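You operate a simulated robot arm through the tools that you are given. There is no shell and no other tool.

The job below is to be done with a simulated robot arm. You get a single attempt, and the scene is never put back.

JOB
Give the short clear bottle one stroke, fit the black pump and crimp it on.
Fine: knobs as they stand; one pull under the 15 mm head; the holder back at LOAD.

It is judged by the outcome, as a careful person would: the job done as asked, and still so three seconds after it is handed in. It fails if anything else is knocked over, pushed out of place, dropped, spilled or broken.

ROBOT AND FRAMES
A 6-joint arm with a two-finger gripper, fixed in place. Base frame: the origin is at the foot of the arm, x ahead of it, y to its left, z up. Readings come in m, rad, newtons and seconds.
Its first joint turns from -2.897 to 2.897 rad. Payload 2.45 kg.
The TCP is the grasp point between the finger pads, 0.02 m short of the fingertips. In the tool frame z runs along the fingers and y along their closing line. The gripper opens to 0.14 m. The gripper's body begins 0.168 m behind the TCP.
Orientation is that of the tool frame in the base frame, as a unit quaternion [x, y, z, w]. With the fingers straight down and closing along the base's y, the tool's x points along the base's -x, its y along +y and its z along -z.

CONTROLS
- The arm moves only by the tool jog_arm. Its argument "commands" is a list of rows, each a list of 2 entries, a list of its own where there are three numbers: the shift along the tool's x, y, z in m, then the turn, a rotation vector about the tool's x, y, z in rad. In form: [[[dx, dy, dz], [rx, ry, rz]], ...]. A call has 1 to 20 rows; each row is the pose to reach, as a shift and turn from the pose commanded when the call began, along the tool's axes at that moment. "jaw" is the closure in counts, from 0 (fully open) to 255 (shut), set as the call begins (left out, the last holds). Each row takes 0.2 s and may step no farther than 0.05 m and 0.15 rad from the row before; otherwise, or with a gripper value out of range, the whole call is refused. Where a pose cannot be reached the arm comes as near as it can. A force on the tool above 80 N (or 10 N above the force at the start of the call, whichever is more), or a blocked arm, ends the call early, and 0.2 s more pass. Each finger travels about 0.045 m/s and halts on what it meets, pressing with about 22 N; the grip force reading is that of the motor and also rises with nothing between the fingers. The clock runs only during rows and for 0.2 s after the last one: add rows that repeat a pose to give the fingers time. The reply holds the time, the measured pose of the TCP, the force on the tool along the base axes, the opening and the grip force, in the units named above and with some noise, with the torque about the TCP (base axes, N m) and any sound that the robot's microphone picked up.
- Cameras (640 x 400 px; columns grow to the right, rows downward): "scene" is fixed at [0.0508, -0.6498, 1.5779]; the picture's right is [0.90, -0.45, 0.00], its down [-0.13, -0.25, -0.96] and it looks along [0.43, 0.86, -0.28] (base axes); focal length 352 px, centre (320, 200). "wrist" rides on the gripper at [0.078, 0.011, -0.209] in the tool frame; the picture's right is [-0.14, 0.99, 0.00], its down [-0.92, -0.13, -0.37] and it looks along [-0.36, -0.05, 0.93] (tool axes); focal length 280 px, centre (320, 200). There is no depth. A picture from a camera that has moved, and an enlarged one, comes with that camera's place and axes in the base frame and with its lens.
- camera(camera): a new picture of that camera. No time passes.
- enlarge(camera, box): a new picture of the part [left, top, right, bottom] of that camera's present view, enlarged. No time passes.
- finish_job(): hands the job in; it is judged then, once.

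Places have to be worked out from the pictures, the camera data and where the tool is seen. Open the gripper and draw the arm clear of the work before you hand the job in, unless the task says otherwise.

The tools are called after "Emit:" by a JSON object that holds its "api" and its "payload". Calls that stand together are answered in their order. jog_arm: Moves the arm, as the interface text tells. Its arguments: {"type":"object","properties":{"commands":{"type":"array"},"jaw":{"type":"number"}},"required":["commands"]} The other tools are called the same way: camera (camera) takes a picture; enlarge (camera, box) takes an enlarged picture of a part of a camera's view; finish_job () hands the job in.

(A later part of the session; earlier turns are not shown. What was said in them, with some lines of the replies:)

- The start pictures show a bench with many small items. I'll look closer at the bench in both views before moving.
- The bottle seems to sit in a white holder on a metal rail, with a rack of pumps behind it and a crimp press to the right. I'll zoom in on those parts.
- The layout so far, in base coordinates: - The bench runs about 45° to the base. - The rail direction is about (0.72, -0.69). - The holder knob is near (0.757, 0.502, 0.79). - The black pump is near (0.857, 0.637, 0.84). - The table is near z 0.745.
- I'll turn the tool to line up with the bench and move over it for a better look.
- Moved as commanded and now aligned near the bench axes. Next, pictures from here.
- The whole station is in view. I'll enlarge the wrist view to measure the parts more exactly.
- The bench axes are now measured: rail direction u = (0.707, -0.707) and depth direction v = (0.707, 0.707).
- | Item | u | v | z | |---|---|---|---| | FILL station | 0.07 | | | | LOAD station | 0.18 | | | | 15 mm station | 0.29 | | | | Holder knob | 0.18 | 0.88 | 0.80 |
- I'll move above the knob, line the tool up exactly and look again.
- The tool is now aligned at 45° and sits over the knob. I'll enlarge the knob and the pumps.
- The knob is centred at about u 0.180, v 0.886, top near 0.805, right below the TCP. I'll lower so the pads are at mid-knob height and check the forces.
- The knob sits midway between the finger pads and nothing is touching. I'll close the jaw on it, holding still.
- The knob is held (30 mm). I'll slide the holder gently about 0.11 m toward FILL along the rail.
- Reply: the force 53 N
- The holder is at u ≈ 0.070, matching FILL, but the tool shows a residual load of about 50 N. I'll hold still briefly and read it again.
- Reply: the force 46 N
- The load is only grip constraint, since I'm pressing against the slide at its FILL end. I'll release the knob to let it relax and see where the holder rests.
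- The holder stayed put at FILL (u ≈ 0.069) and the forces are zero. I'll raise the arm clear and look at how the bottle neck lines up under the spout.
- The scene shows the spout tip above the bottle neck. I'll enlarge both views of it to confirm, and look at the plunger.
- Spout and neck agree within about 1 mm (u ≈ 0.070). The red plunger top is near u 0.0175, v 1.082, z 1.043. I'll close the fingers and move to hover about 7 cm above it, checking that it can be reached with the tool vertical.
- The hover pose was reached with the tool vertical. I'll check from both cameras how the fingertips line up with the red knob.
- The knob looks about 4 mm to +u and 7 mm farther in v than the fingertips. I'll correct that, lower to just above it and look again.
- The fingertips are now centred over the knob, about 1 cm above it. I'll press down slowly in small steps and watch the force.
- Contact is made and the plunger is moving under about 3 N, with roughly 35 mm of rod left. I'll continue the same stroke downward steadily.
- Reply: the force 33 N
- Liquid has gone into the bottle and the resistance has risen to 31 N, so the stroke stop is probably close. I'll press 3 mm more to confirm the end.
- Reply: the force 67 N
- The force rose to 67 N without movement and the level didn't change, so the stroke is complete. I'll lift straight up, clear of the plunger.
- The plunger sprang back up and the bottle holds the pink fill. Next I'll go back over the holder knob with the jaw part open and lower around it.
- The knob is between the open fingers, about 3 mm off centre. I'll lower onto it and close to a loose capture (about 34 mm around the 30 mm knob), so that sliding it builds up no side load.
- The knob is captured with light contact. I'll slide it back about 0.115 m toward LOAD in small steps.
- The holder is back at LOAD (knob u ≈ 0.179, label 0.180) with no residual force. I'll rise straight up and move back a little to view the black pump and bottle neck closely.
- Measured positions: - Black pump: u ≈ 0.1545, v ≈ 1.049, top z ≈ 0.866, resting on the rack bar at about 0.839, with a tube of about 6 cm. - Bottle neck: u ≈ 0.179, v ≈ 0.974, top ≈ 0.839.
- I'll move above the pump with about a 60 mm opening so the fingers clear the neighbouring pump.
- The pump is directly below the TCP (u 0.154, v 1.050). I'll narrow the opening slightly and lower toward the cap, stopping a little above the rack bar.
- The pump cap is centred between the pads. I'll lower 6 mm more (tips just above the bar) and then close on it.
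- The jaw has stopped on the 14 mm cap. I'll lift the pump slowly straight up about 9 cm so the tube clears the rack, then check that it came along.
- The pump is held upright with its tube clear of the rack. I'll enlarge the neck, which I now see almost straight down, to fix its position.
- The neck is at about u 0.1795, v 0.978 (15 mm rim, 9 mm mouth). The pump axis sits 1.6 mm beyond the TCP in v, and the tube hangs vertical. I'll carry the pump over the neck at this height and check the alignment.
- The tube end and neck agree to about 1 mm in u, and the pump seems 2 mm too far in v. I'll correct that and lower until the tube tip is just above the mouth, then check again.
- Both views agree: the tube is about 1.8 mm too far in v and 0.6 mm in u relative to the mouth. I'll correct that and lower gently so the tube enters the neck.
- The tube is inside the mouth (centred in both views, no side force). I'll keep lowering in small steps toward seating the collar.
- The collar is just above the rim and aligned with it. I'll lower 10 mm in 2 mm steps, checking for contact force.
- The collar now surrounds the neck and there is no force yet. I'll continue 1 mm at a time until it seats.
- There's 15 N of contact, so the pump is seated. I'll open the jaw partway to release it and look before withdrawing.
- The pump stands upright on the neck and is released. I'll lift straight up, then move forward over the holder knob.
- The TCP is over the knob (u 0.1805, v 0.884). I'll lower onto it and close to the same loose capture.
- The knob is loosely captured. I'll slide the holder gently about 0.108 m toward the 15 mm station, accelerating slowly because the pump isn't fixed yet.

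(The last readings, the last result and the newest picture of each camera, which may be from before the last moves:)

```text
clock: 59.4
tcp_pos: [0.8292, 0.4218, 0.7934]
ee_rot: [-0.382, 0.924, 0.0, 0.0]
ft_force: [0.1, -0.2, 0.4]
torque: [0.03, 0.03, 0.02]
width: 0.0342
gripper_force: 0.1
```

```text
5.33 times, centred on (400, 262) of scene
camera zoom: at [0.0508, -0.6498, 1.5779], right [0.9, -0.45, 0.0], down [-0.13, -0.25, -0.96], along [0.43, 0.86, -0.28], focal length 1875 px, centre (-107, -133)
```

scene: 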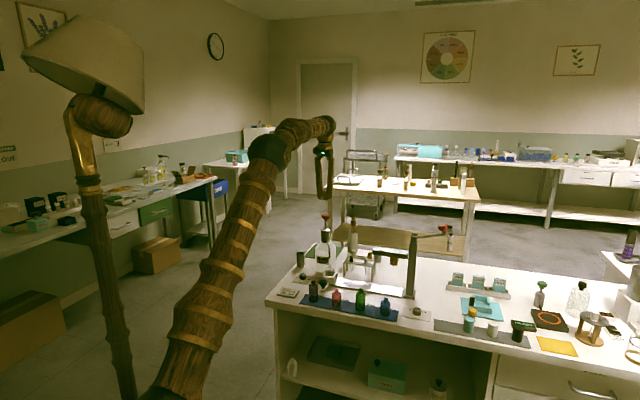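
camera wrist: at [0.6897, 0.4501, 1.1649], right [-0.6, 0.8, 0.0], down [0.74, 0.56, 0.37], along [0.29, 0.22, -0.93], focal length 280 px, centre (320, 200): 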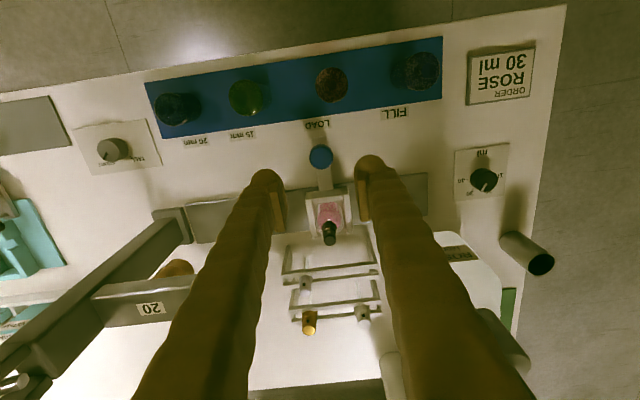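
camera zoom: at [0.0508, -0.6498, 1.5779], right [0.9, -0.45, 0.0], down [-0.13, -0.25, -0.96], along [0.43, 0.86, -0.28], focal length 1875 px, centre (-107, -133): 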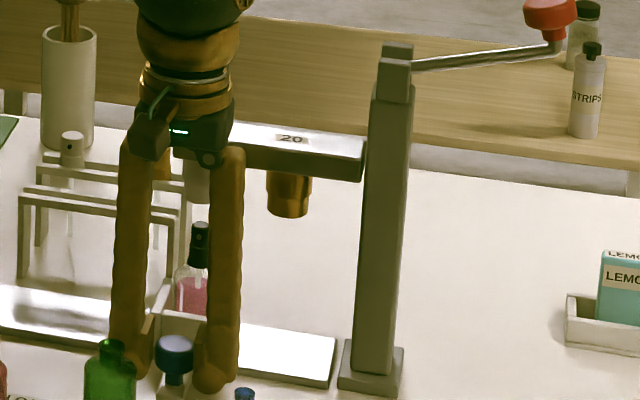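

The holder is near the 15 mm mark (knob u ≈ 0.289, label 0.290). I'll back off to see the pump and the 15 mm head clearly before deciding on a fine correction.

Emit:
{"api": "jog_arm", "payload": {"commands": [[[0, 0, -0.01], [0, 0, 0]], [[0.005, 0, -0.04], [0, 0, 0]], [[0.015, 0, -0.08], [0, 0, 0]], [[0.04, 0.02, -0.12], [0, 0, 0]], [[0.07, 0.05, -0.16], [0, 0, 0]], [[0.1, 0.08, -0.19], [0, 0, 0]], [[0.12, 0.11, -0.2], [0, 0, 0]], [[0.12, 0.13, -0.2], [0, 0, 0]], [[0.12, 0.13, -0.2], [0, 0, 0]]], "jaw": 150}}

Emit:
{"api": "camera", "payload": {"camera": "wrist"}}

Emit:
{"api": "enlarge", "payload": {"camera": "scene", "box": [380, 235, 420, 295]}}

Emit:
{"api": "enlarge", "payload": {"camera": "scene", "box": [360, 215, 460, 300]}}

```text
refused: row 4 steps farther than a row can; nothing moved
```

```text
taken
camera wrist: at [0.7671, 0.3748, 1.0042], right [-0.6, 0.8, 0.0], down [0.74, 0.56, 0.37], along [0.29, 0.22, -0.93], focal length 280 px, centre (320, 200)
```

wrist: 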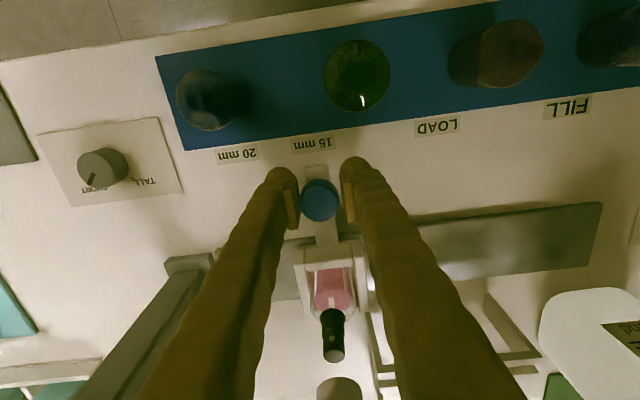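

```text
6.67 times, centred on (400, 265) of scene
camera zoom: at [0.0508, -0.6498, 1.5779], right [0.9, -0.45, 0.0], down [-0.13, -0.25, -0.96], along [0.43, 0.86, -0.28], focal length 2344 px, centre (-213, -233)
```

zoom: 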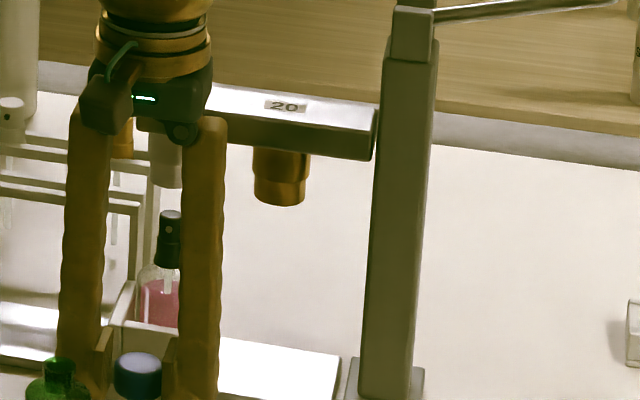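

```text
4.71 times, centred on (410, 258) of scene
camera zoom: at [0.0508, -0.6498, 1.5779], right [0.9, -0.45, 0.0], down [-0.13, -0.25, -0.96], along [0.43, 0.86, -0.28], focal length 1654 px, centre (-104, -71)
```

zoom: 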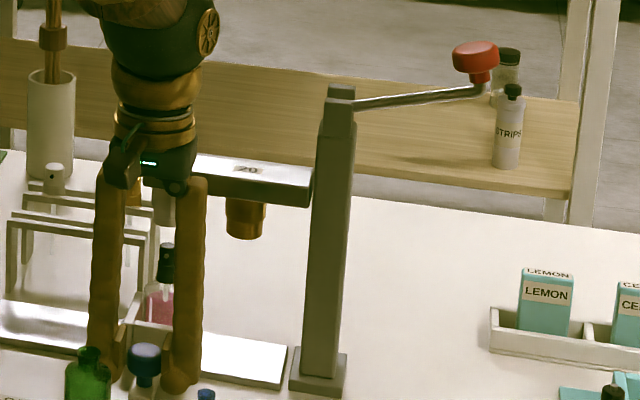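

That call was refused because a row was slightly too long; nothing moved. I'll repeat it with smaller steps.

Emit:
{"api": "jog_arm", "payload": {"commands": [[[0, 0, -0.01], [0, 0, 0]], [[0.005, 0, -0.04], [0, 0, 0]], [[0.01, 0, -0.075], [0, 0, 0]], [[0.03, 0.01, -0.11], [0, 0, 0]], [[0.055, 0.025, -0.14], [0, 0, 0]], [[0.08, 0.045, -0.17], [0, 0, 0]], [[0.1, 0.07, -0.19], [0, 0, 0]], [[0.115, 0.1, -0.2], [0, 0, 0]], [[0.12, 0.13, -0.2], [0, 0, 0]], [[0.12, 0.13, -0.2], [0, 0, 0]]], "jaw": 150}}

Emit:
{"api": "camera", "payload": {"camera": "wrist"}}

Emit:
{"api": "enlarge", "payload": {"camera": "scene", "box": [380, 235, 420, 295]}}

Emit:
{"api": "enlarge", "payload": {"camera": "scene", "box": [360, 215, 460, 300]}}

```text
clock: 61.6
tcp_pos: [0.6513, 0.4322, 0.9948]
ee_rot: [-0.382, 0.924, 0.0, 0.001]
ft_force: [0.1, -0.6, -0.3]
torque: [-0.05, 0.0, -0.01]
width: 0.0576
gripper_force: 0.0
```

```text
taken
camera wrist: at [0.5887, 0.3842, 1.2052], right [-0.6, 0.8, 0.0], down [0.74, 0.56, 0.37], along [0.29, 0.22, -0.93], focal length 280 px, centre (320, 200)
```

wrist: 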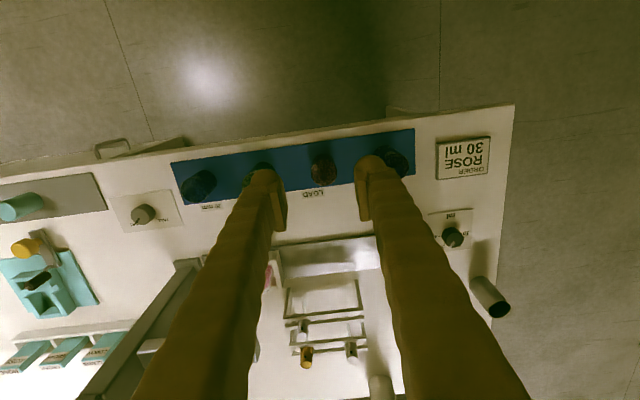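

```text
6.67 times, centred on (400, 265) of scene
camera zoom: at [0.0508, -0.6498, 1.5779], right [0.9, -0.45, 0.0], down [-0.13, -0.25, -0.96], along [0.43, 0.86, -0.28], focal length 2344 px, centre (-213, -233)
```

zoom: 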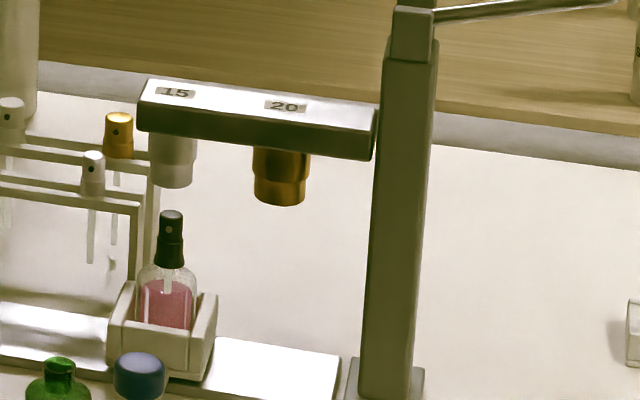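

```text
4.71 times, centred on (410, 258) of scene
camera zoom: at [0.0508, -0.6498, 1.5779], right [0.9, -0.45, 0.0], down [-0.13, -0.25, -0.96], along [0.43, 0.86, -0.28], focal length 1654 px, centre (-104, -71)
```

zoom: 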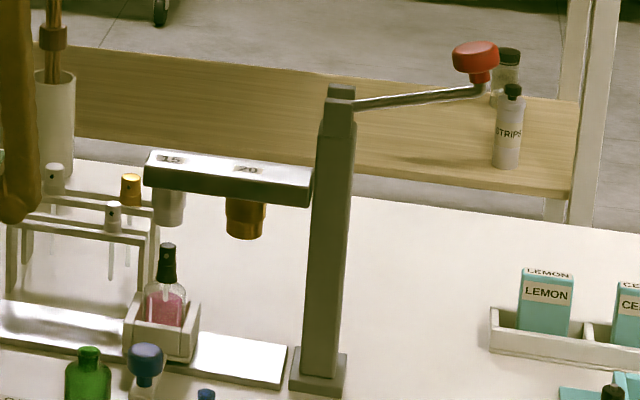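

Seen clear of the arm, the black pump sits exactly under the 15 mm head: the columns agree to about 0.3 mm along the camera's right axis. The red lever knob is near u 0.543, v 0.975, top about z 1.09, with its pivot near u 0.44, z 1.027. I'll close the fingers, raise, and move to hover above it.

Emit:
{"api": "jog_arm", "payload": {"commands": [[[0, 0, -0.04], [0, 0, 0]], [[0, -0.005, -0.08], [0, 0, 0]], [[0, -0.015, -0.12], [0, 0, 0]], [[0, -0.035, -0.155], [0, 0, 0]], [[-0.01, -0.07, -0.175], [0, 0, 0]], [[-0.025, -0.11, -0.18], [0, 0, 0]], [[-0.04, -0.15, -0.18], [0, 0, 0]], [[-0.055, -0.19, -0.18], [0, 0, 0]], [[-0.075, -0.23, -0.18], [0, 0, 0]], [[-0.095, -0.27, -0.18], [0, 0, 0]], [[-0.115, -0.305, -0.18], [0, 0, 0]], [[-0.14, -0.335, -0.18], [0, 0, 0]], [[-0.165, -0.36, -0.18], [0, 0, 0]], [[-0.165, -0.36, -0.18], [0, 0, 0]]], "jaw": 255}}

Emit:
{"api": "camera", "payload": {"camera": "wrist"}}

Emit:
{"api": "camera", "payload": {"camera": "scene"}}

```text
clock: 64.6
tcp_pos: [1.0256, 0.2936, 1.1731]
ee_rot: [-0.381, 0.924, 0.001, 0.0]
ft_force: [-0.9, -0.4, -0.2]
torque: [0.03, -0.02, -0.03]
width: 0.0001
gripper_force: 21.5
```

```text
taken
camera wrist: at [0.9628, 0.2449, 1.3848], right [-0.6, 0.8, 0.0], down [0.74, 0.56, 0.37], along [0.29, 0.22, -0.93], focal length 280 px, centre (320, 200)
```

wrist: 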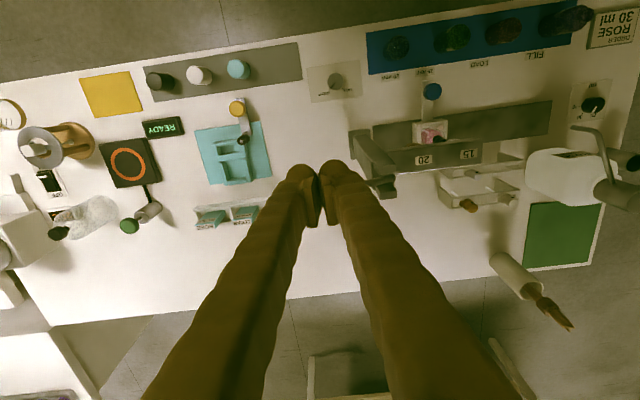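

```text
taken
```

scene: 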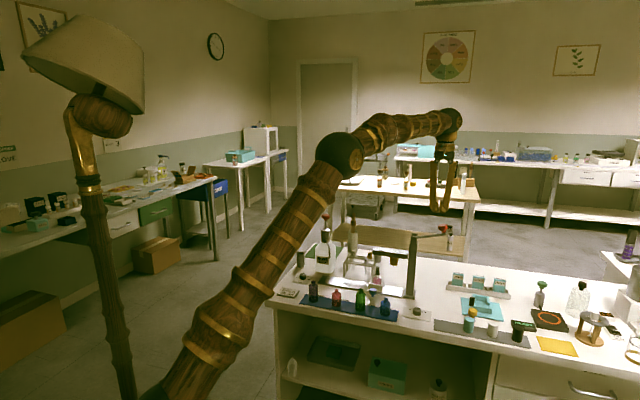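

Hovering short of the lever knob. I'll open the fingers and move the last few centimetres so the knob shows between them for measurement.

Emit:
{"api": "jog_arm", "payload": {"commands": [[[-0.02, -0.012, 0], [0, 0, 0]], [[-0.043, -0.024, 0], [0, 0, 0]], [[-0.043, -0.024, 0], [0, 0, 0]], [[-0.043, -0.024, 0], [0, 0, 0]], [[-0.043, -0.024, 0], [0, 0, 0]], [[-0.043, -0.024, 0], [0, 0, 0]], [[-0.043, -0.024, 0], [0, 0, 0]], [[-0.043, -0.024, 0], [0, 0, 0]]], "jaw": 60}}

Emit:
{"api": "camera", "payload": {"camera": "wrist"}}

Emit:
{"api": "enlarge", "payload": {"camera": "wrist", "box": [260, 110, 400, 240]}}

Emit:
{"api": "enlarge", "payload": {"camera": "scene", "box": [390, 150, 490, 260]}}

```text
clock: 66.4
tcp_pos: [1.072, 0.3047, 1.1751]
ee_rot: [-0.381, 0.924, 0.0, 0.0]
ft_force: [-0.4, -0.6, -0.3]
torque: [-0.01, -0.01, -0.04]
width: 0.1073
gripper_force: 0.1
```

```text
taken
camera wrist: at [1.009, 0.2576, 1.3848], right [-0.6, 0.8, 0.0], down [0.74, 0.56, 0.37], along [0.29, 0.22, -0.93], focal length 280 px, centre (320, 200)
```

wrist: 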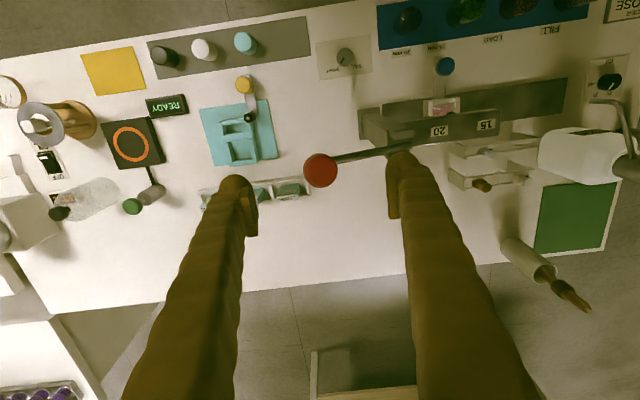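

```text
3.08 times, centred on (330, 175) of wrist
camera zoom: at [1.009, 0.2576, 1.3848], right [-0.6, 0.8, 0.0], down [0.74, 0.56, 0.37], along [0.29, 0.22, -0.93], focal length 863 px, centre (289, 277)
```

zoom: 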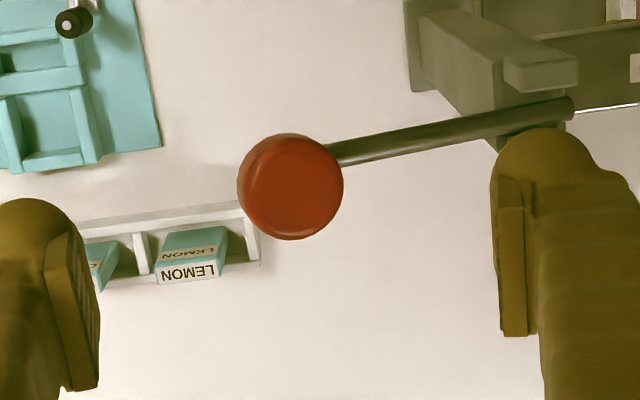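

```text
3.64 times, centred on (440, 205) of scene
camera zoom: at [0.0508, -0.6498, 1.5779], right [0.9, -0.45, 0.0], down [-0.13, -0.25, -0.96], along [0.43, 0.86, -0.28], focal length 1278 px, centre (-116, 182)
```

zoom: 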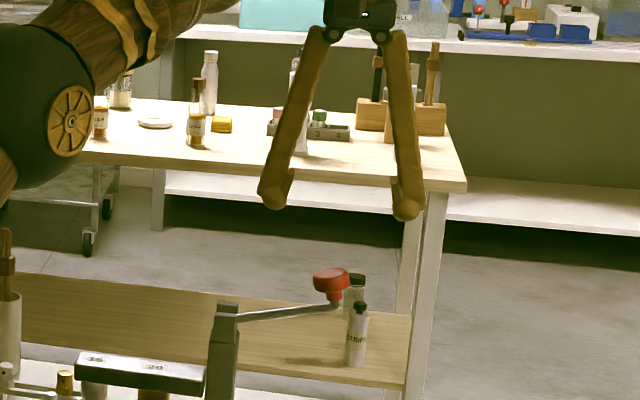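

The lever knob top is centred at about u 0.542, v 0.976, z 1.093 (35 mm wide), and the rod swings in the u–z plane about a pivot near u 0.438, z 1.028. I'll close the fingers and lower to just above the knob.

Emit:
{"api": "jog_arm", "payload": {"commands": [[[-0.0025, 0, 0], [0, 0, 0]], [[-0.0025, 0, 0], [0, 0, 0]], [[-0.0025, 0, 0], [0, 0, 0]], [[-0.0025, 0, 0], [0, 0, 0]], [[-0.0025, 0, 0], [0, 0, 0]], [[-0.0025, 0, 0], [0, 0, 0]], [[-0.0025, 0, 0.01], [0, 0, 0]], [[-0.0025, 0, 0.025], [0, 0, 0]], [[-0.0025, 0, 0.04], [0, 0, 0]], [[-0.0025, 0, 0.05], [0, 0, 0]], [[-0.0025, 0, 0.05], [0, 0, 0]]], "jaw": 255}}

Emit:
{"api": "enlarge", "payload": {"camera": "wrist", "box": [260, 110, 400, 240]}}

Emit:
{"api": "enlarge", "payload": {"camera": "scene", "box": [390, 190, 490, 290]}}

```text
clock: 68.8
tcp_pos: [1.0734, 0.3052, 1.1243]
ee_rot: [-0.381, 0.924, 0.0, 0.0]
ft_force: [-0.6, 0.7, -0.4]
torque: [-0.02, -0.01, 0.0]
width: 0.0
gripper_force: 22.3
```

```text
3.08 times, centred on (330, 175) of wrist
camera zoom: at [1.0102, 0.2579, 1.3347], right [-0.6, 0.8, 0.0], down [0.74, 0.56, 0.37], along [0.29, 0.22, -0.93], focal length 863 px, centre (289, 277)
```

zoom: 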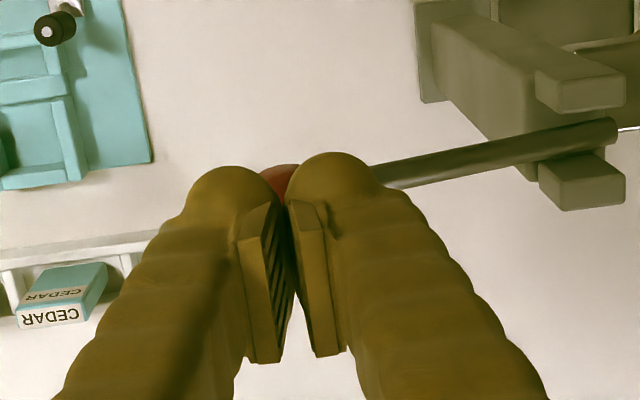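

```text
4.00 times, centred on (440, 240) of scene
camera zoom: at [0.0508, -0.6498, 1.5779], right [0.9, -0.45, 0.0], down [-0.13, -0.25, -0.96], along [0.43, 0.86, -0.28], focal length 1406 px, centre (-160, 40)
```

zoom: 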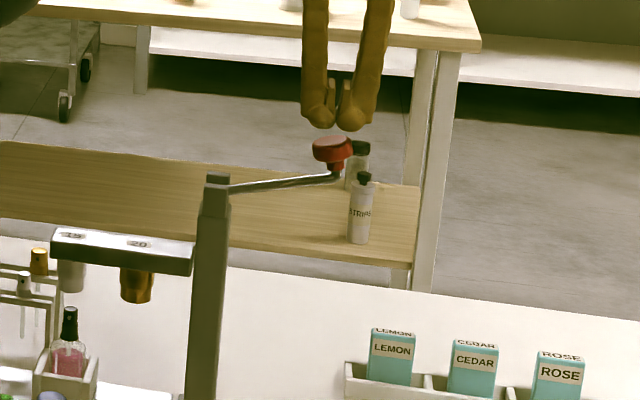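

The fingertips are centred above the knob, about 12 mm clear. I'll press down along the lever's arc in small steps for the first part of the pull, watching the force.

Emit:
{"api": "jog_arm", "payload": {"commands": [[[0, 0, 0.006], [0, 0, 0]], [[0, 0, 0.012], [0, 0, 0]], [[0, -0.003, 0.017], [0, 0, 0]], [[0, -0.0053, 0.022], [0, 0, 0]], [[0, -0.0075, 0.027], [0, 0, 0]], [[0, -0.0097, 0.032], [0, 0, 0]], [[0, -0.0115, 0.037], [0, 0, 0]], [[0, -0.0132, 0.042], [0, 0, 0]]]}}

Emit:
{"api": "enlarge", "payload": {"camera": "scene", "box": [390, 190, 490, 290]}}

```text
clock: 70.6
tcp_pos: [1.082, 0.2961, 1.0799]
ee_rot: [-0.381, 0.925, 0.0, -0.001]
ft_force: [1.6, -0.7, 3.8]
torque: [-0.01, -0.07, -0.01]
width: 0.0
gripper_force: 21.6
```

```text
4.00 times, centred on (440, 240) of scene
camera zoom: at [0.0508, -0.6498, 1.5779], right [0.9, -0.45, 0.0], down [-0.13, -0.25, -0.96], along [0.43, 0.86, -0.28], focal length 1406 px, centre (-160, 40)
```

zoom: 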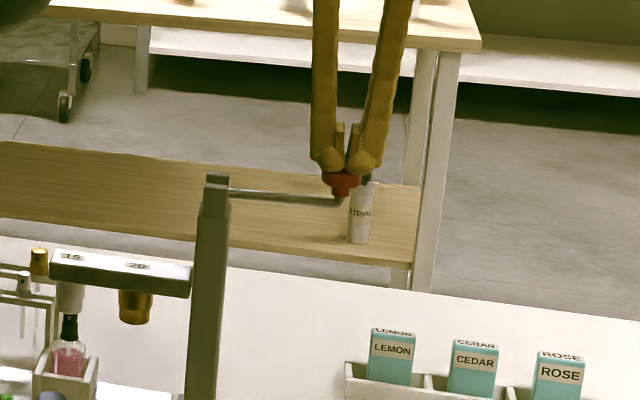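

The lever moves under about 4 N and the head has come down onto the pump, aligned. I'll continue the same pull along the arc.

Emit:
{"api": "jog_arm", "payload": {"commands": [[[0, -0.0014, 0.005], [0, 0, 0]], [[0, -0.0027, 0.0104], [0, 0, 0]], [[0, -0.0037, 0.0156], [0, 0, 0]], [[0, -0.0045, 0.0209], [0, 0, 0]], [[0, -0.005, 0.0262], [0, 0, 0]], [[0, -0.0053, 0.0316], [0, 0, 0]]]}}

Emit:
{"api": "enlarge", "payload": {"camera": "scene", "box": [390, 190, 490, 290]}}

Emit:
{"api": "enlarge", "payload": {"camera": "scene", "box": [380, 235, 430, 300]}}

```text
clock: 72.0
tcp_pos: [1.0847, 0.2921, 1.0488]
ee_rot: [-0.382, 0.924, 0.0, 0.001]
ft_force: [-0.6, -1.4, 6.2]
torque: [0.06, 0.03, -0.01]
width: 0.0001
gripper_force: 21.6
```

```text
4.00 times, centred on (440, 240) of scene
camera zoom: at [0.0508, -0.6498, 1.5779], right [0.9, -0.45, 0.0], down [-0.13, -0.25, -0.96], along [0.43, 0.86, -0.28], focal length 1406 px, centre (-160, 40)
```

zoom: 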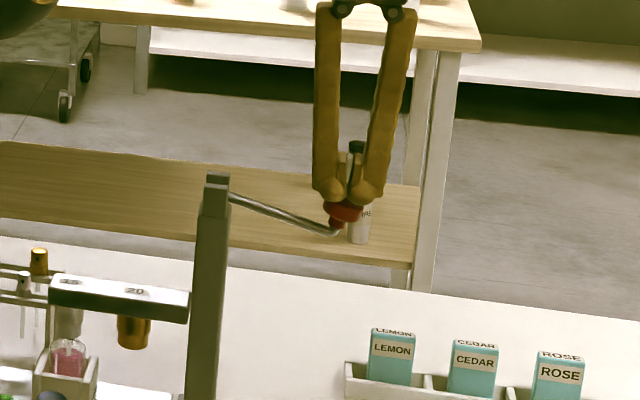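

```text
6.15 times, centred on (405, 268) of scene
camera zoom: at [0.0508, -0.6498, 1.5779], right [0.9, -0.45, 0.0], down [-0.13, -0.25, -0.96], along [0.43, 0.86, -0.28], focal length 2164 px, centre (-203, -215)
```

zoom: 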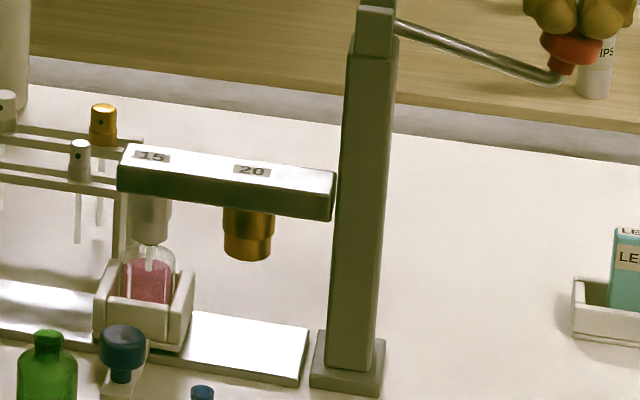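

The head now covers the pump and collar, and the force is still low (6 N). I'll keep pulling with smaller steps toward the stop.

Emit:
{"api": "jog_arm", "payload": {"commands": [[[0, 0, 0.0035], [0, 0, 0]], [[0, 0, 0.007], [0, 0, 0]], [[0, 0.0001, 0.0105], [0, 0, 0]], [[0, 0.0004, 0.014], [0, 0, 0]]]}}

Emit:
{"api": "enlarge", "payload": {"camera": "scene", "box": [390, 190, 490, 290]}}

Emit:
{"api": "enlarge", "payload": {"camera": "scene", "box": [380, 235, 430, 300]}}

```text
clock: 72.9
tcp_pos: [1.0861, 0.2929, 1.0474]
ee_rot: [-0.382, 0.924, -0.001, 0.007]
ft_force: [1.0, -1.6, 18.5]
torque: [0.14, 0.15, 0.13]
width: 0.0
gripper_force: 21.8
stopped in row 4: the force on the tool passed its limit at 86 N (the readings are from after the stop); the commanded pose is now the measured one
```

```text
4.00 times, centred on (440, 240) of scene
camera zoom: at [0.0508, -0.6498, 1.5779], right [0.9, -0.45, 0.0], down [-0.13, -0.25, -0.96], along [0.43, 0.86, -0.28], focal length 1406 px, centre (-160, 40)
```

zoom: 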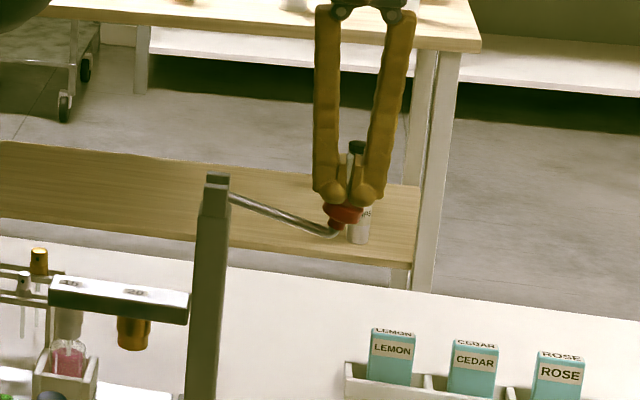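

```text
6.15 times, centred on (405, 268) of scene
camera zoom: at [0.0508, -0.6498, 1.5779], right [0.9, -0.45, 0.0], down [-0.13, -0.25, -0.96], along [0.43, 0.86, -0.28], focal length 2164 px, centre (-203, -215)
```

zoom: 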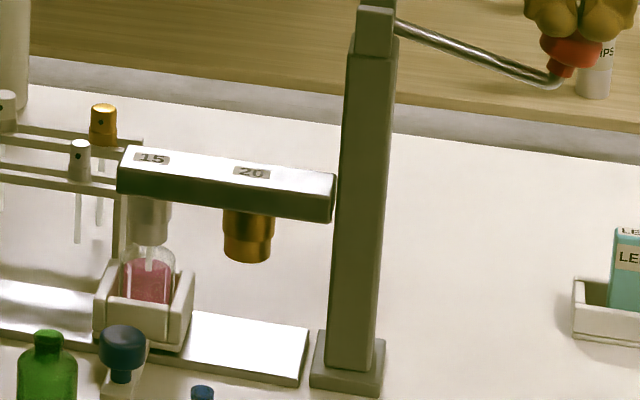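

The lever reached a hard stop (86 N) with the head fully down over the pump. Without letting up, I'll press 2 mm more to make sure this is the end of travel.

Emit:
{"api": "jog_arm", "payload": {"commands": [[[0, 0, 0.001], [0, 0, 0]], [[0, 0, 0.002], [0, 0, 0]], [[0, 0, 0.002], [0, 0, 0]]]}}

Emit:
{"api": "enlarge", "payload": {"camera": "scene", "box": [380, 235, 430, 300]}}

Emit:
{"api": "enlarge", "payload": {"camera": "scene", "box": [385, 262, 405, 294]}}

```text
clock: 73.7
tcp_pos: [1.0854, 0.2937, 1.0462]
ee_rot: [-0.382, 0.924, -0.001, 0.007]
ft_force: [-7.9, -5.7, 58.4]
torque: [0.33, 0.72, 0.09]
width: 0.0
gripper_force: 22.0
```

```text
6.15 times, centred on (405, 268) of scene
camera zoom: at [0.0508, -0.6498, 1.5779], right [0.9, -0.45, 0.0], down [-0.13, -0.25, -0.96], along [0.43, 0.86, -0.28], focal length 2164 px, centre (-203, -215)
```

zoom: 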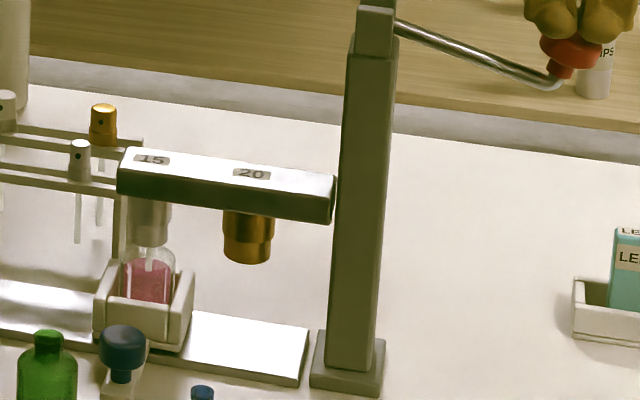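

```text
12.50 times, centred on (395, 278) of scene
camera zoom: at [0.0508, -0.6498, 1.5779], right [0.9, -0.45, 0.0], down [-0.13, -0.25, -0.96], along [0.43, 0.86, -0.28], focal length 4395 px, centre (-618, -775)
```

zoom: 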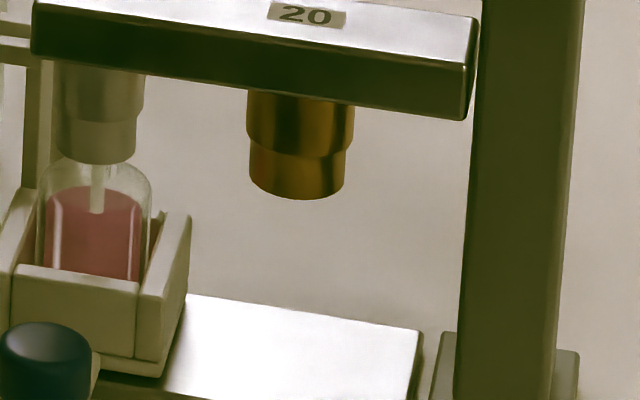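

The force reaches 58 N with no movement and the head is fully down to the shoulder, so the pull is complete. I'll ease up along the arc so the lever can return, then rise clear.

Emit:
{"api": "jog_arm", "payload": {"commands": [[[0, 0.0005, -0.008], [0, 0, 0]], [[0, 0.0015, -0.017], [0, 0, 0]], [[0, 0.003, -0.026], [0, 0, 0]], [[0, 0.006, -0.035], [0, 0, 0]], [[0, 0.01, -0.044], [0, 0, 0]], [[0, 0.014, -0.054], [0, 0, 0]], [[0, 0.018, -0.064], [0, 0, 0]], [[0, 0.018, -0.08], [0, 0, 0]], [[0, 0.018, -0.11], [0, 0, 0]], [[0, 0.018, -0.14], [0, 0, 0]], [[0, 0.018, -0.14], [0, 0, 0]]]}}

Emit:
{"api": "enlarge", "payload": {"camera": "scene", "box": [370, 190, 490, 300]}}

Emit:
{"api": "enlarge", "payload": {"camera": "scene", "box": [380, 240, 410, 294]}}

```text
clock: 76.1
tcp_pos: [1.0703, 0.3061, 1.1829]
ee_rot: [-0.381, 0.925, -0.001, 0.005]
ft_force: [0.1, -0.2, 0.4]
torque: [-0.03, -0.01, -0.04]
width: 0.0
gripper_force: 29.3
```

```text
3.64 times, centred on (430, 245) of scene
camera zoom: at [0.0508, -0.6498, 1.5779], right [0.9, -0.45, 0.0], down [-0.13, -0.25, -0.96], along [0.43, 0.86, -0.28], focal length 1278 px, centre (-80, 36)
```

zoom: 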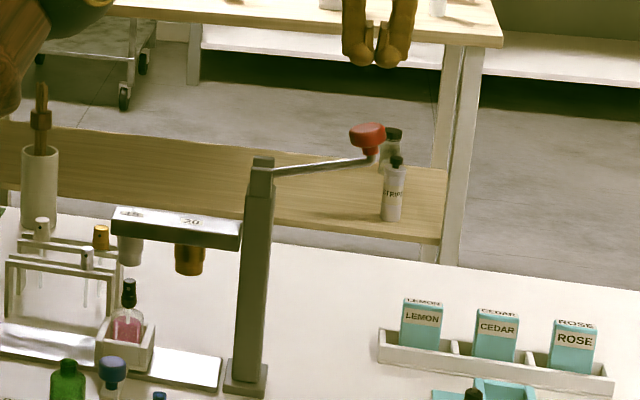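

```text
7.41 times, centred on (395, 267) of scene
camera zoom: at [0.0508, -0.6498, 1.5779], right [0.9, -0.45, 0.0], down [-0.13, -0.25, -0.96], along [0.43, 0.86, -0.28], focal length 2604 px, centre (-236, -296)
```

zoom: 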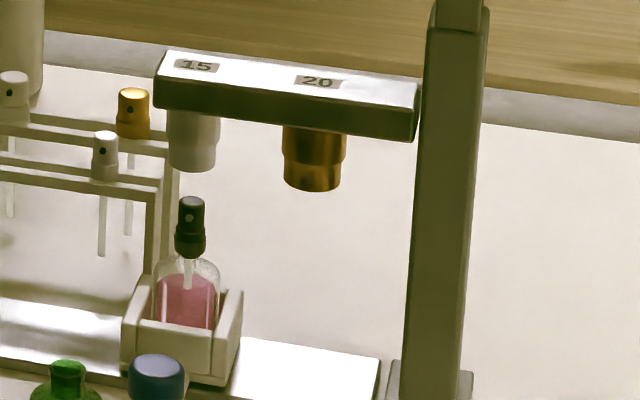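

The lever and head sprang back up. The collar now looks crimped and the pump stands straight. I'll head back over the holder knob at the 15 mm station, also removing the small tool tilt left from the press.

Emit:
{"api": "jog_arm", "payload": {"commands": [[[0.02, 0.02, 0], [0, 0, 0]], [[0.045, 0.055, 0], [-0.003, 0.005, 0]], [[0.07, 0.09, 0], [-0.006, 0.0095, 0]], [[0.088, 0.13, 0], [-0.006, 0.0095, 0]], [[0.088, 0.175, 0], [-0.006, 0.0095, 0]], [[0.088, 0.22, 0], [-0.006, 0.0095, 0]], [[0.088, 0.2515, 0.02], [-0.006, 0.0095, 0]], [[0.088, 0.2515, 0.065], [-0.006, 0.0095, 0]], [[0.088, 0.2515, 0.11], [-0.006, 0.0095, 0]], [[0.088, 0.2515, 0.155], [-0.006, 0.0095, 0]], [[0.088, 0.2515, 0.2], [-0.006, 0.0095, 0]], [[0.088, 0.2515, 0.23], [-0.006, 0.0095, 0]], [[0.088, 0.2515, 0.23], [-0.006, 0.0095, 0]]], "jaw": 150}}

Emit:
{"api": "camera", "payload": {"camera": "wrist"}}

Emit:
{"api": "enlarge", "payload": {"camera": "wrist", "box": [270, 110, 400, 300]}}

```text
clock: 78.9
tcp_pos: [0.833, 0.4201, 0.9495]
ee_rot: [-0.382, 0.924, 0.0, 0.0]
ft_force: [0.8, 0.1, -0.1]
torque: [0.02, 0.03, -0.02]
width: 0.0575
gripper_force: 0.0
```

```text
taken
camera wrist: at [0.7708, 0.3739, 1.1599], right [-0.6, 0.8, 0.0], down [0.74, 0.56, 0.37], along [0.29, 0.22, -0.93], focal length 280 px, centre (320, 200)
```

wrist: 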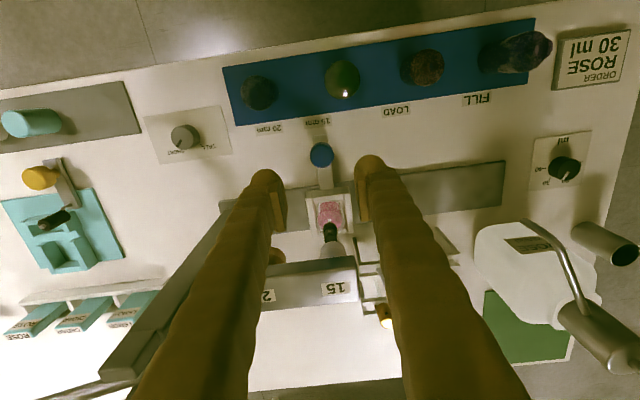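

```text
2.11 times, centred on (335, 205) of wrist
camera zoom: at [0.7708, 0.3739, 1.1599], right [-0.6, 0.8, 0.0], down [0.74, 0.56, 0.37], along [0.29, 0.22, -0.93], focal length 590 px, centre (288, 190)
```

zoom: 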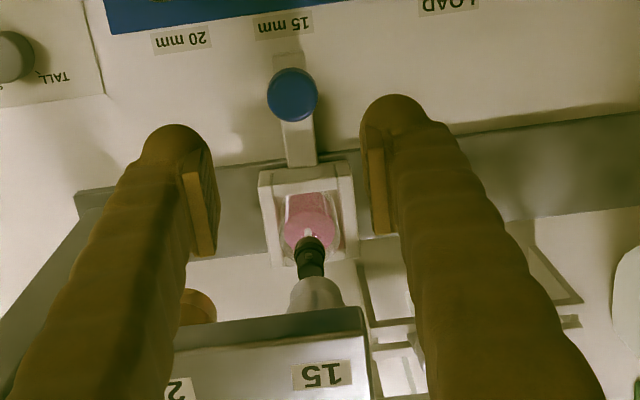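

The knob is about 3 mm off the TCP in each axis. I'll correct that, lower onto it and close to the loose capture.

Emit:
{"api": "jog_arm", "payload": {"commands": [[[0.003, 0.003, 0.035], [0, 0, 0]], [[0.003, 0.003, 0.075], [0, 0, 0]], [[0.003, 0.003, 0.115], [0, 0, 0]], [[0.003, 0.003, 0.143], [0, 0, 0]], [[0.003, 0.003, 0.157], [0, 0, 0]], [[0.003, 0.003, 0.157], [0, 0, 0]]]}}

Emit:
{"api": "jog_arm", "payload": {"commands": [[[0, 0, 0], [0, 0, 0]], [[0, 0, 0], [0, 0, 0]], [[0, 0, 0], [0, 0, 0]], [[0, 0, 0], [0, 0, 0]]], "jaw": 193}}

Emit:
{"api": "enlarge", "payload": {"camera": "wrist", "box": [270, 130, 400, 350]}}

```text
clock: 80.3
tcp_pos: [0.8298, 0.4241, 0.7918]
ee_rot: [-0.382, 0.924, 0.0, 0.0]
ft_force: [0.5, 0.1, -0.9]
torque: [-0.01, -0.01, 0.01]
width: 0.0576
gripper_force: 0.1
```

```text
clock: 81.3
tcp_pos: [0.8295, 0.4237, 0.7924]
ee_rot: [-0.381, 0.924, 0.0, 0.0]
ft_force: [0.3, 0.3, -1.3]
torque: [-0.01, 0.01, 0.04]
width: 0.0341
gripper_force: 0.5
```

```text
1.82 times, centred on (335, 240) of wrist
camera zoom: at [0.7673, 0.376, 1.0029], right [-0.6, 0.8, 0.0], down [0.74, 0.56, 0.37], along [0.29, 0.22, -0.93], focal length 510 px, centre (293, 127)
```

zoom: 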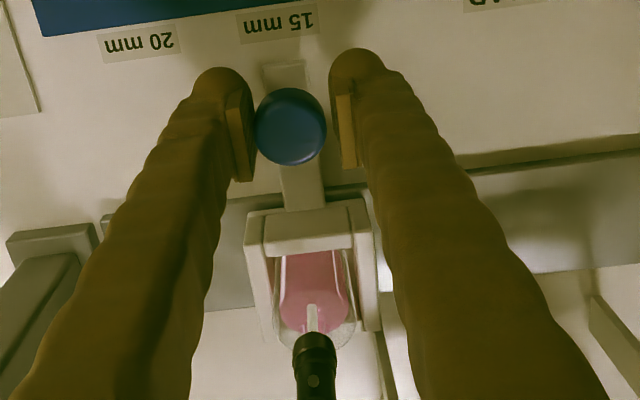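

The crimp ridges now show on the collar. The knob is captured, so I'll slide the holder gently back about 0.109 m to LOAD.

Emit:
{"api": "jog_arm", "payload": {"commands": [[[0, 0.004, 0], [0, 0, 0]], [[0, 0.01, 0], [0, 0, 0]], [[0, 0.017, 0], [0, 0, 0]], [[0, 0.025, 0], [0, 0, 0]], [[0, 0.033, 0], [0, 0, 0]], [[0, 0.041, 0], [0, 0, 0]], [[0, 0.049, 0], [0, 0, 0]], [[0, 0.057, 0], [0, 0, 0]], [[0, 0.065, 0], [0, 0, 0]], [[0, 0.073, 0], [0, 0, 0]], [[0, 0.081, 0], [0, 0, 0]], [[0, 0.089, 0], [0, 0, 0]], [[0, 0.096, 0], [0, 0, 0]], [[0, 0.102, 0], [0, 0, 0]], [[0, 0.106, 0], [0, 0, 0]], [[0, 0.109, 0], [0, 0, 0]], [[0, 0.109, 0], [0, 0, 0]]]}}

Emit:
{"api": "enlarge", "payload": {"camera": "wrist", "box": [270, 130, 400, 350]}}

Emit:
{"api": "enlarge", "payload": {"camera": "scene", "box": [330, 225, 430, 300]}}

```text
clock: 84.9
tcp_pos: [0.7538, 0.4998, 0.7923]
ee_rot: [-0.382, 0.924, 0.001, 0.0]
ft_force: [-0.2, -0.8, 0.5]
torque: [0.01, -0.03, -0.02]
width: 0.0341
gripper_force: 0.0
```

```text
1.82 times, centred on (335, 240) of wrist
camera zoom: at [0.69, 0.4521, 1.0031], right [-0.6, 0.8, 0.0], down [0.74, 0.56, 0.37], along [0.29, 0.22, -0.93], focal length 510 px, centre (293, 127)
```

zoom: 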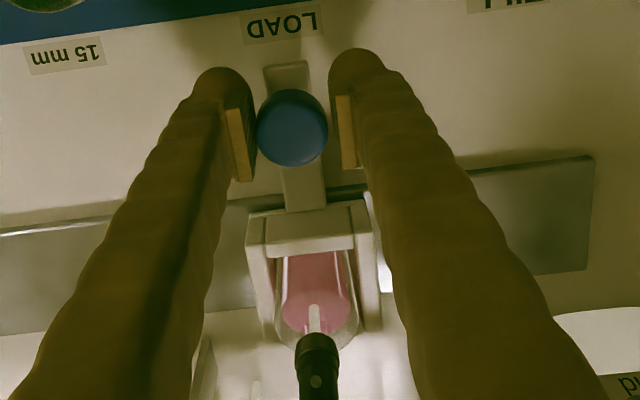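

```text
5.33 times, centred on (380, 262) of scene
camera zoom: at [0.0508, -0.6498, 1.5779], right [0.9, -0.45, 0.0], down [-0.13, -0.25, -0.96], along [0.43, 0.86, -0.28], focal length 1875 px, centre (0, -133)
```

zoom: 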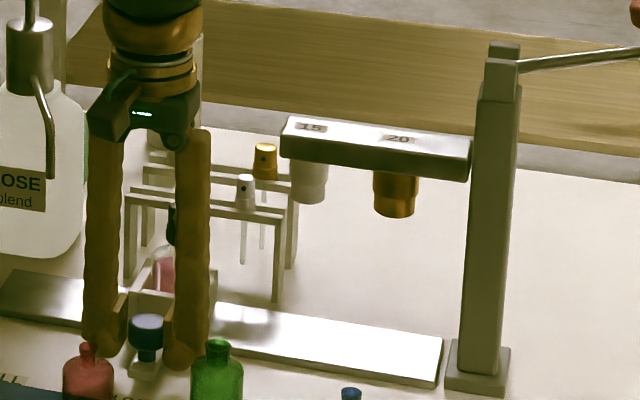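

The holder is at LOAD (knob u 0.1795, label 0.180). I'll open the fingers, rise straight up and draw back clear of the bench.

Emit:
{"api": "jog_arm", "payload": {"commands": [[[0, 0, 0], [0, 0, 0]], [[0, 0, 0], [0, 0, 0]], [[0, 0, -0.02], [0, 0, 0]], [[0, 0, -0.06], [0, 0, 0]], [[0, 0, -0.1], [0, 0, 0]], [[0, 0, -0.145], [0, 0, 0]], [[0, 0, -0.19], [0, 0, 0]], [[0.02, 0, -0.23], [0, 0, 0]], [[0.05, 0, -0.265], [0, 0, 0]], [[0.09, 0, -0.29], [0, 0, 0]], [[0.13, 0, -0.315], [0, 0, 0]], [[0.17, 0, -0.34], [0, 0, 0]], [[0.21, 0, -0.36], [0, 0, 0]], [[0.25, 0, -0.38], [0, 0, 0]], [[0.25, 0, -0.38], [0, 0, 0]]], "jaw": 130}}

Emit:
{"api": "camera", "payload": {"camera": "scene"}}

Emit:
{"api": "enlarge", "payload": {"camera": "scene", "box": [330, 215, 430, 305]}}

Emit:
{"api": "enlarge", "payload": {"camera": "scene", "box": [345, 245, 380, 295]}}

Emit:
{"api": "camera", "payload": {"camera": "wrist"}}

```text
clock: 88.1
tcp_pos: [0.5756, 0.3202, 1.1753]
ee_rot: [-0.382, 0.924, 0.0, 0.0]
ft_force: [-0.1, -0.1, 0.5]
torque: [0.02, 0.01, 0.0]
width: 0.0686
gripper_force: 0.1
```

```text
taken
```

scene: 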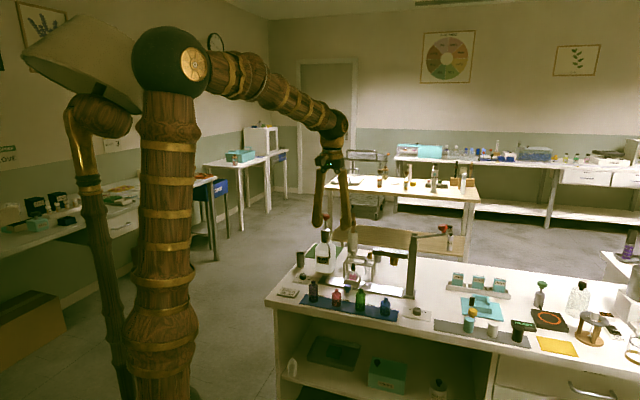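

```text
4.44 times, centred on (380, 260) of scene
camera zoom: at [0.0508, -0.6498, 1.5779], right [0.9, -0.45, 0.0], down [-0.13, -0.25, -0.96], along [0.43, 0.86, -0.28], focal length 1563 px, centre (53, -67)
```

zoom: 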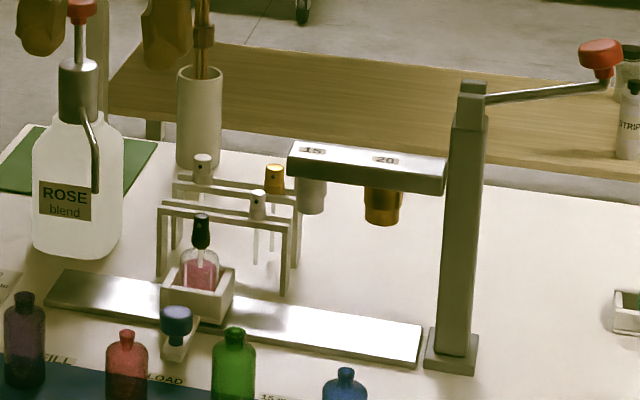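

```text
8.00 times, centred on (362, 270) of scene
camera zoom: at [0.0508, -0.6498, 1.5779], right [0.9, -0.45, 0.0], down [-0.13, -0.25, -0.96], along [0.43, 0.86, -0.28], focal length 2813 px, centre (-20, -360)
```

zoom: 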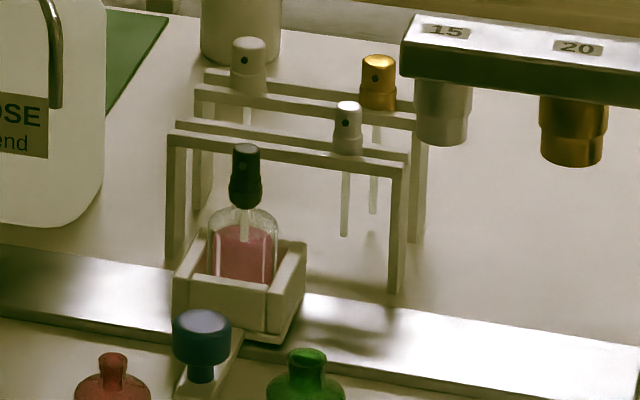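

```text
taken
camera wrist: at [0.5125, 0.2728, 1.3859], right [-0.6, 0.8, 0.0], down [0.74, 0.56, 0.37], along [0.29, 0.22, -0.93], focal length 280 px, centre (320, 200)
```

wrist: 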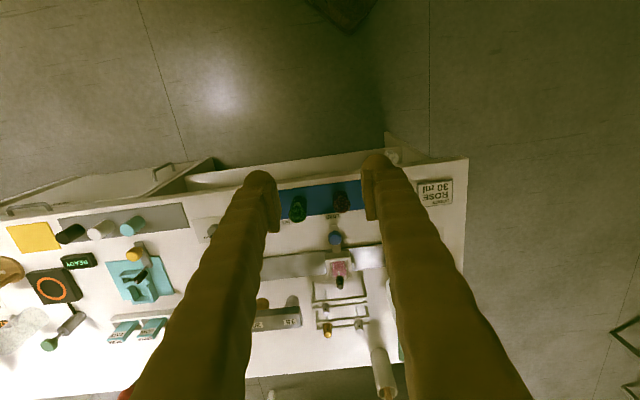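

Everything checks out:
- The holder is back where it started (knob image position matches the first picture within a pixel or two).
- The black pump is crimped on the filled short bottle.
- The lever and plunger are up, and nothing else has been disturbed.

I'll open the gripper fully before handing in.

Emit:
{"api": "jog_arm", "payload": {"commands": [[[0, 0, 0], [0, 0, 0]], [[0, 0, 0], [0, 0, 0]], [[0, 0, 0], [0, 0, 0]], [[0, 0, 0], [0, 0, 0]], [[0, 0, 0], [0, 0, 0]]], "jaw": 0}}

Emit:
{"api": "enlarge", "payload": {"camera": "scene", "box": [260, 210, 460, 330]}}

```text
clock: 89.3
tcp_pos: [0.5752, 0.3203, 1.1757]
ee_rot: [-0.382, 0.924, 0.001, 0.0]
ft_force: [-1.0, 0.0, 0.8]
torque: [0.01, 0.0, 0.0]
width: 0.1399
gripper_force: 0.1
```

```text
3.20 times, centred on (360, 270) of scene
camera zoom: at [0.0508, -0.6498, 1.5779], right [0.9, -0.45, 0.0], down [-0.13, -0.25, -0.96], along [0.43, 0.86, -0.28], focal length 1125 px, centre (192, -24)
```

zoom: 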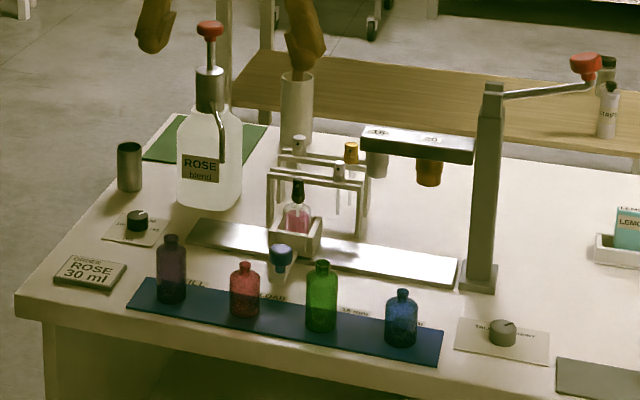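

The bench is in order, the gripper is open and the arm is clear of the work. I'm handing the job in.

Emit:
{"api": "finish_job", "payload": {}}

```text
The job is handed in.
```

The short clear bottle got one stroke of the rose blend, and the black pump is fitted and crimped on. I've handed the job in; no verdict came back with the hand-in.

- **Fill:** I slid the holder to FILL and pressed the plunger once to its stop. The plunger sprang back up.
- **Pump:** I lifted the black pump from the rack and seated it on the bottle neck with the holder at LOAD.
- **Crimp:** I moved the holder under the 15 mm head and pulled the lever once to its stop, which tripped the arm's force limit at 86 N. Before letting up I pressed about 2 mm more, still in the same pull, to confirm it was the end of travel. The collar shows crimp ridges, and the lever and head came back up.
- **Finish:** The holder is back at LOAD, within about 1 mm of its mark, and both knobs are as they were. In the last pictures nothing else on the bench had moved. The gripper is open and the arm is clear.
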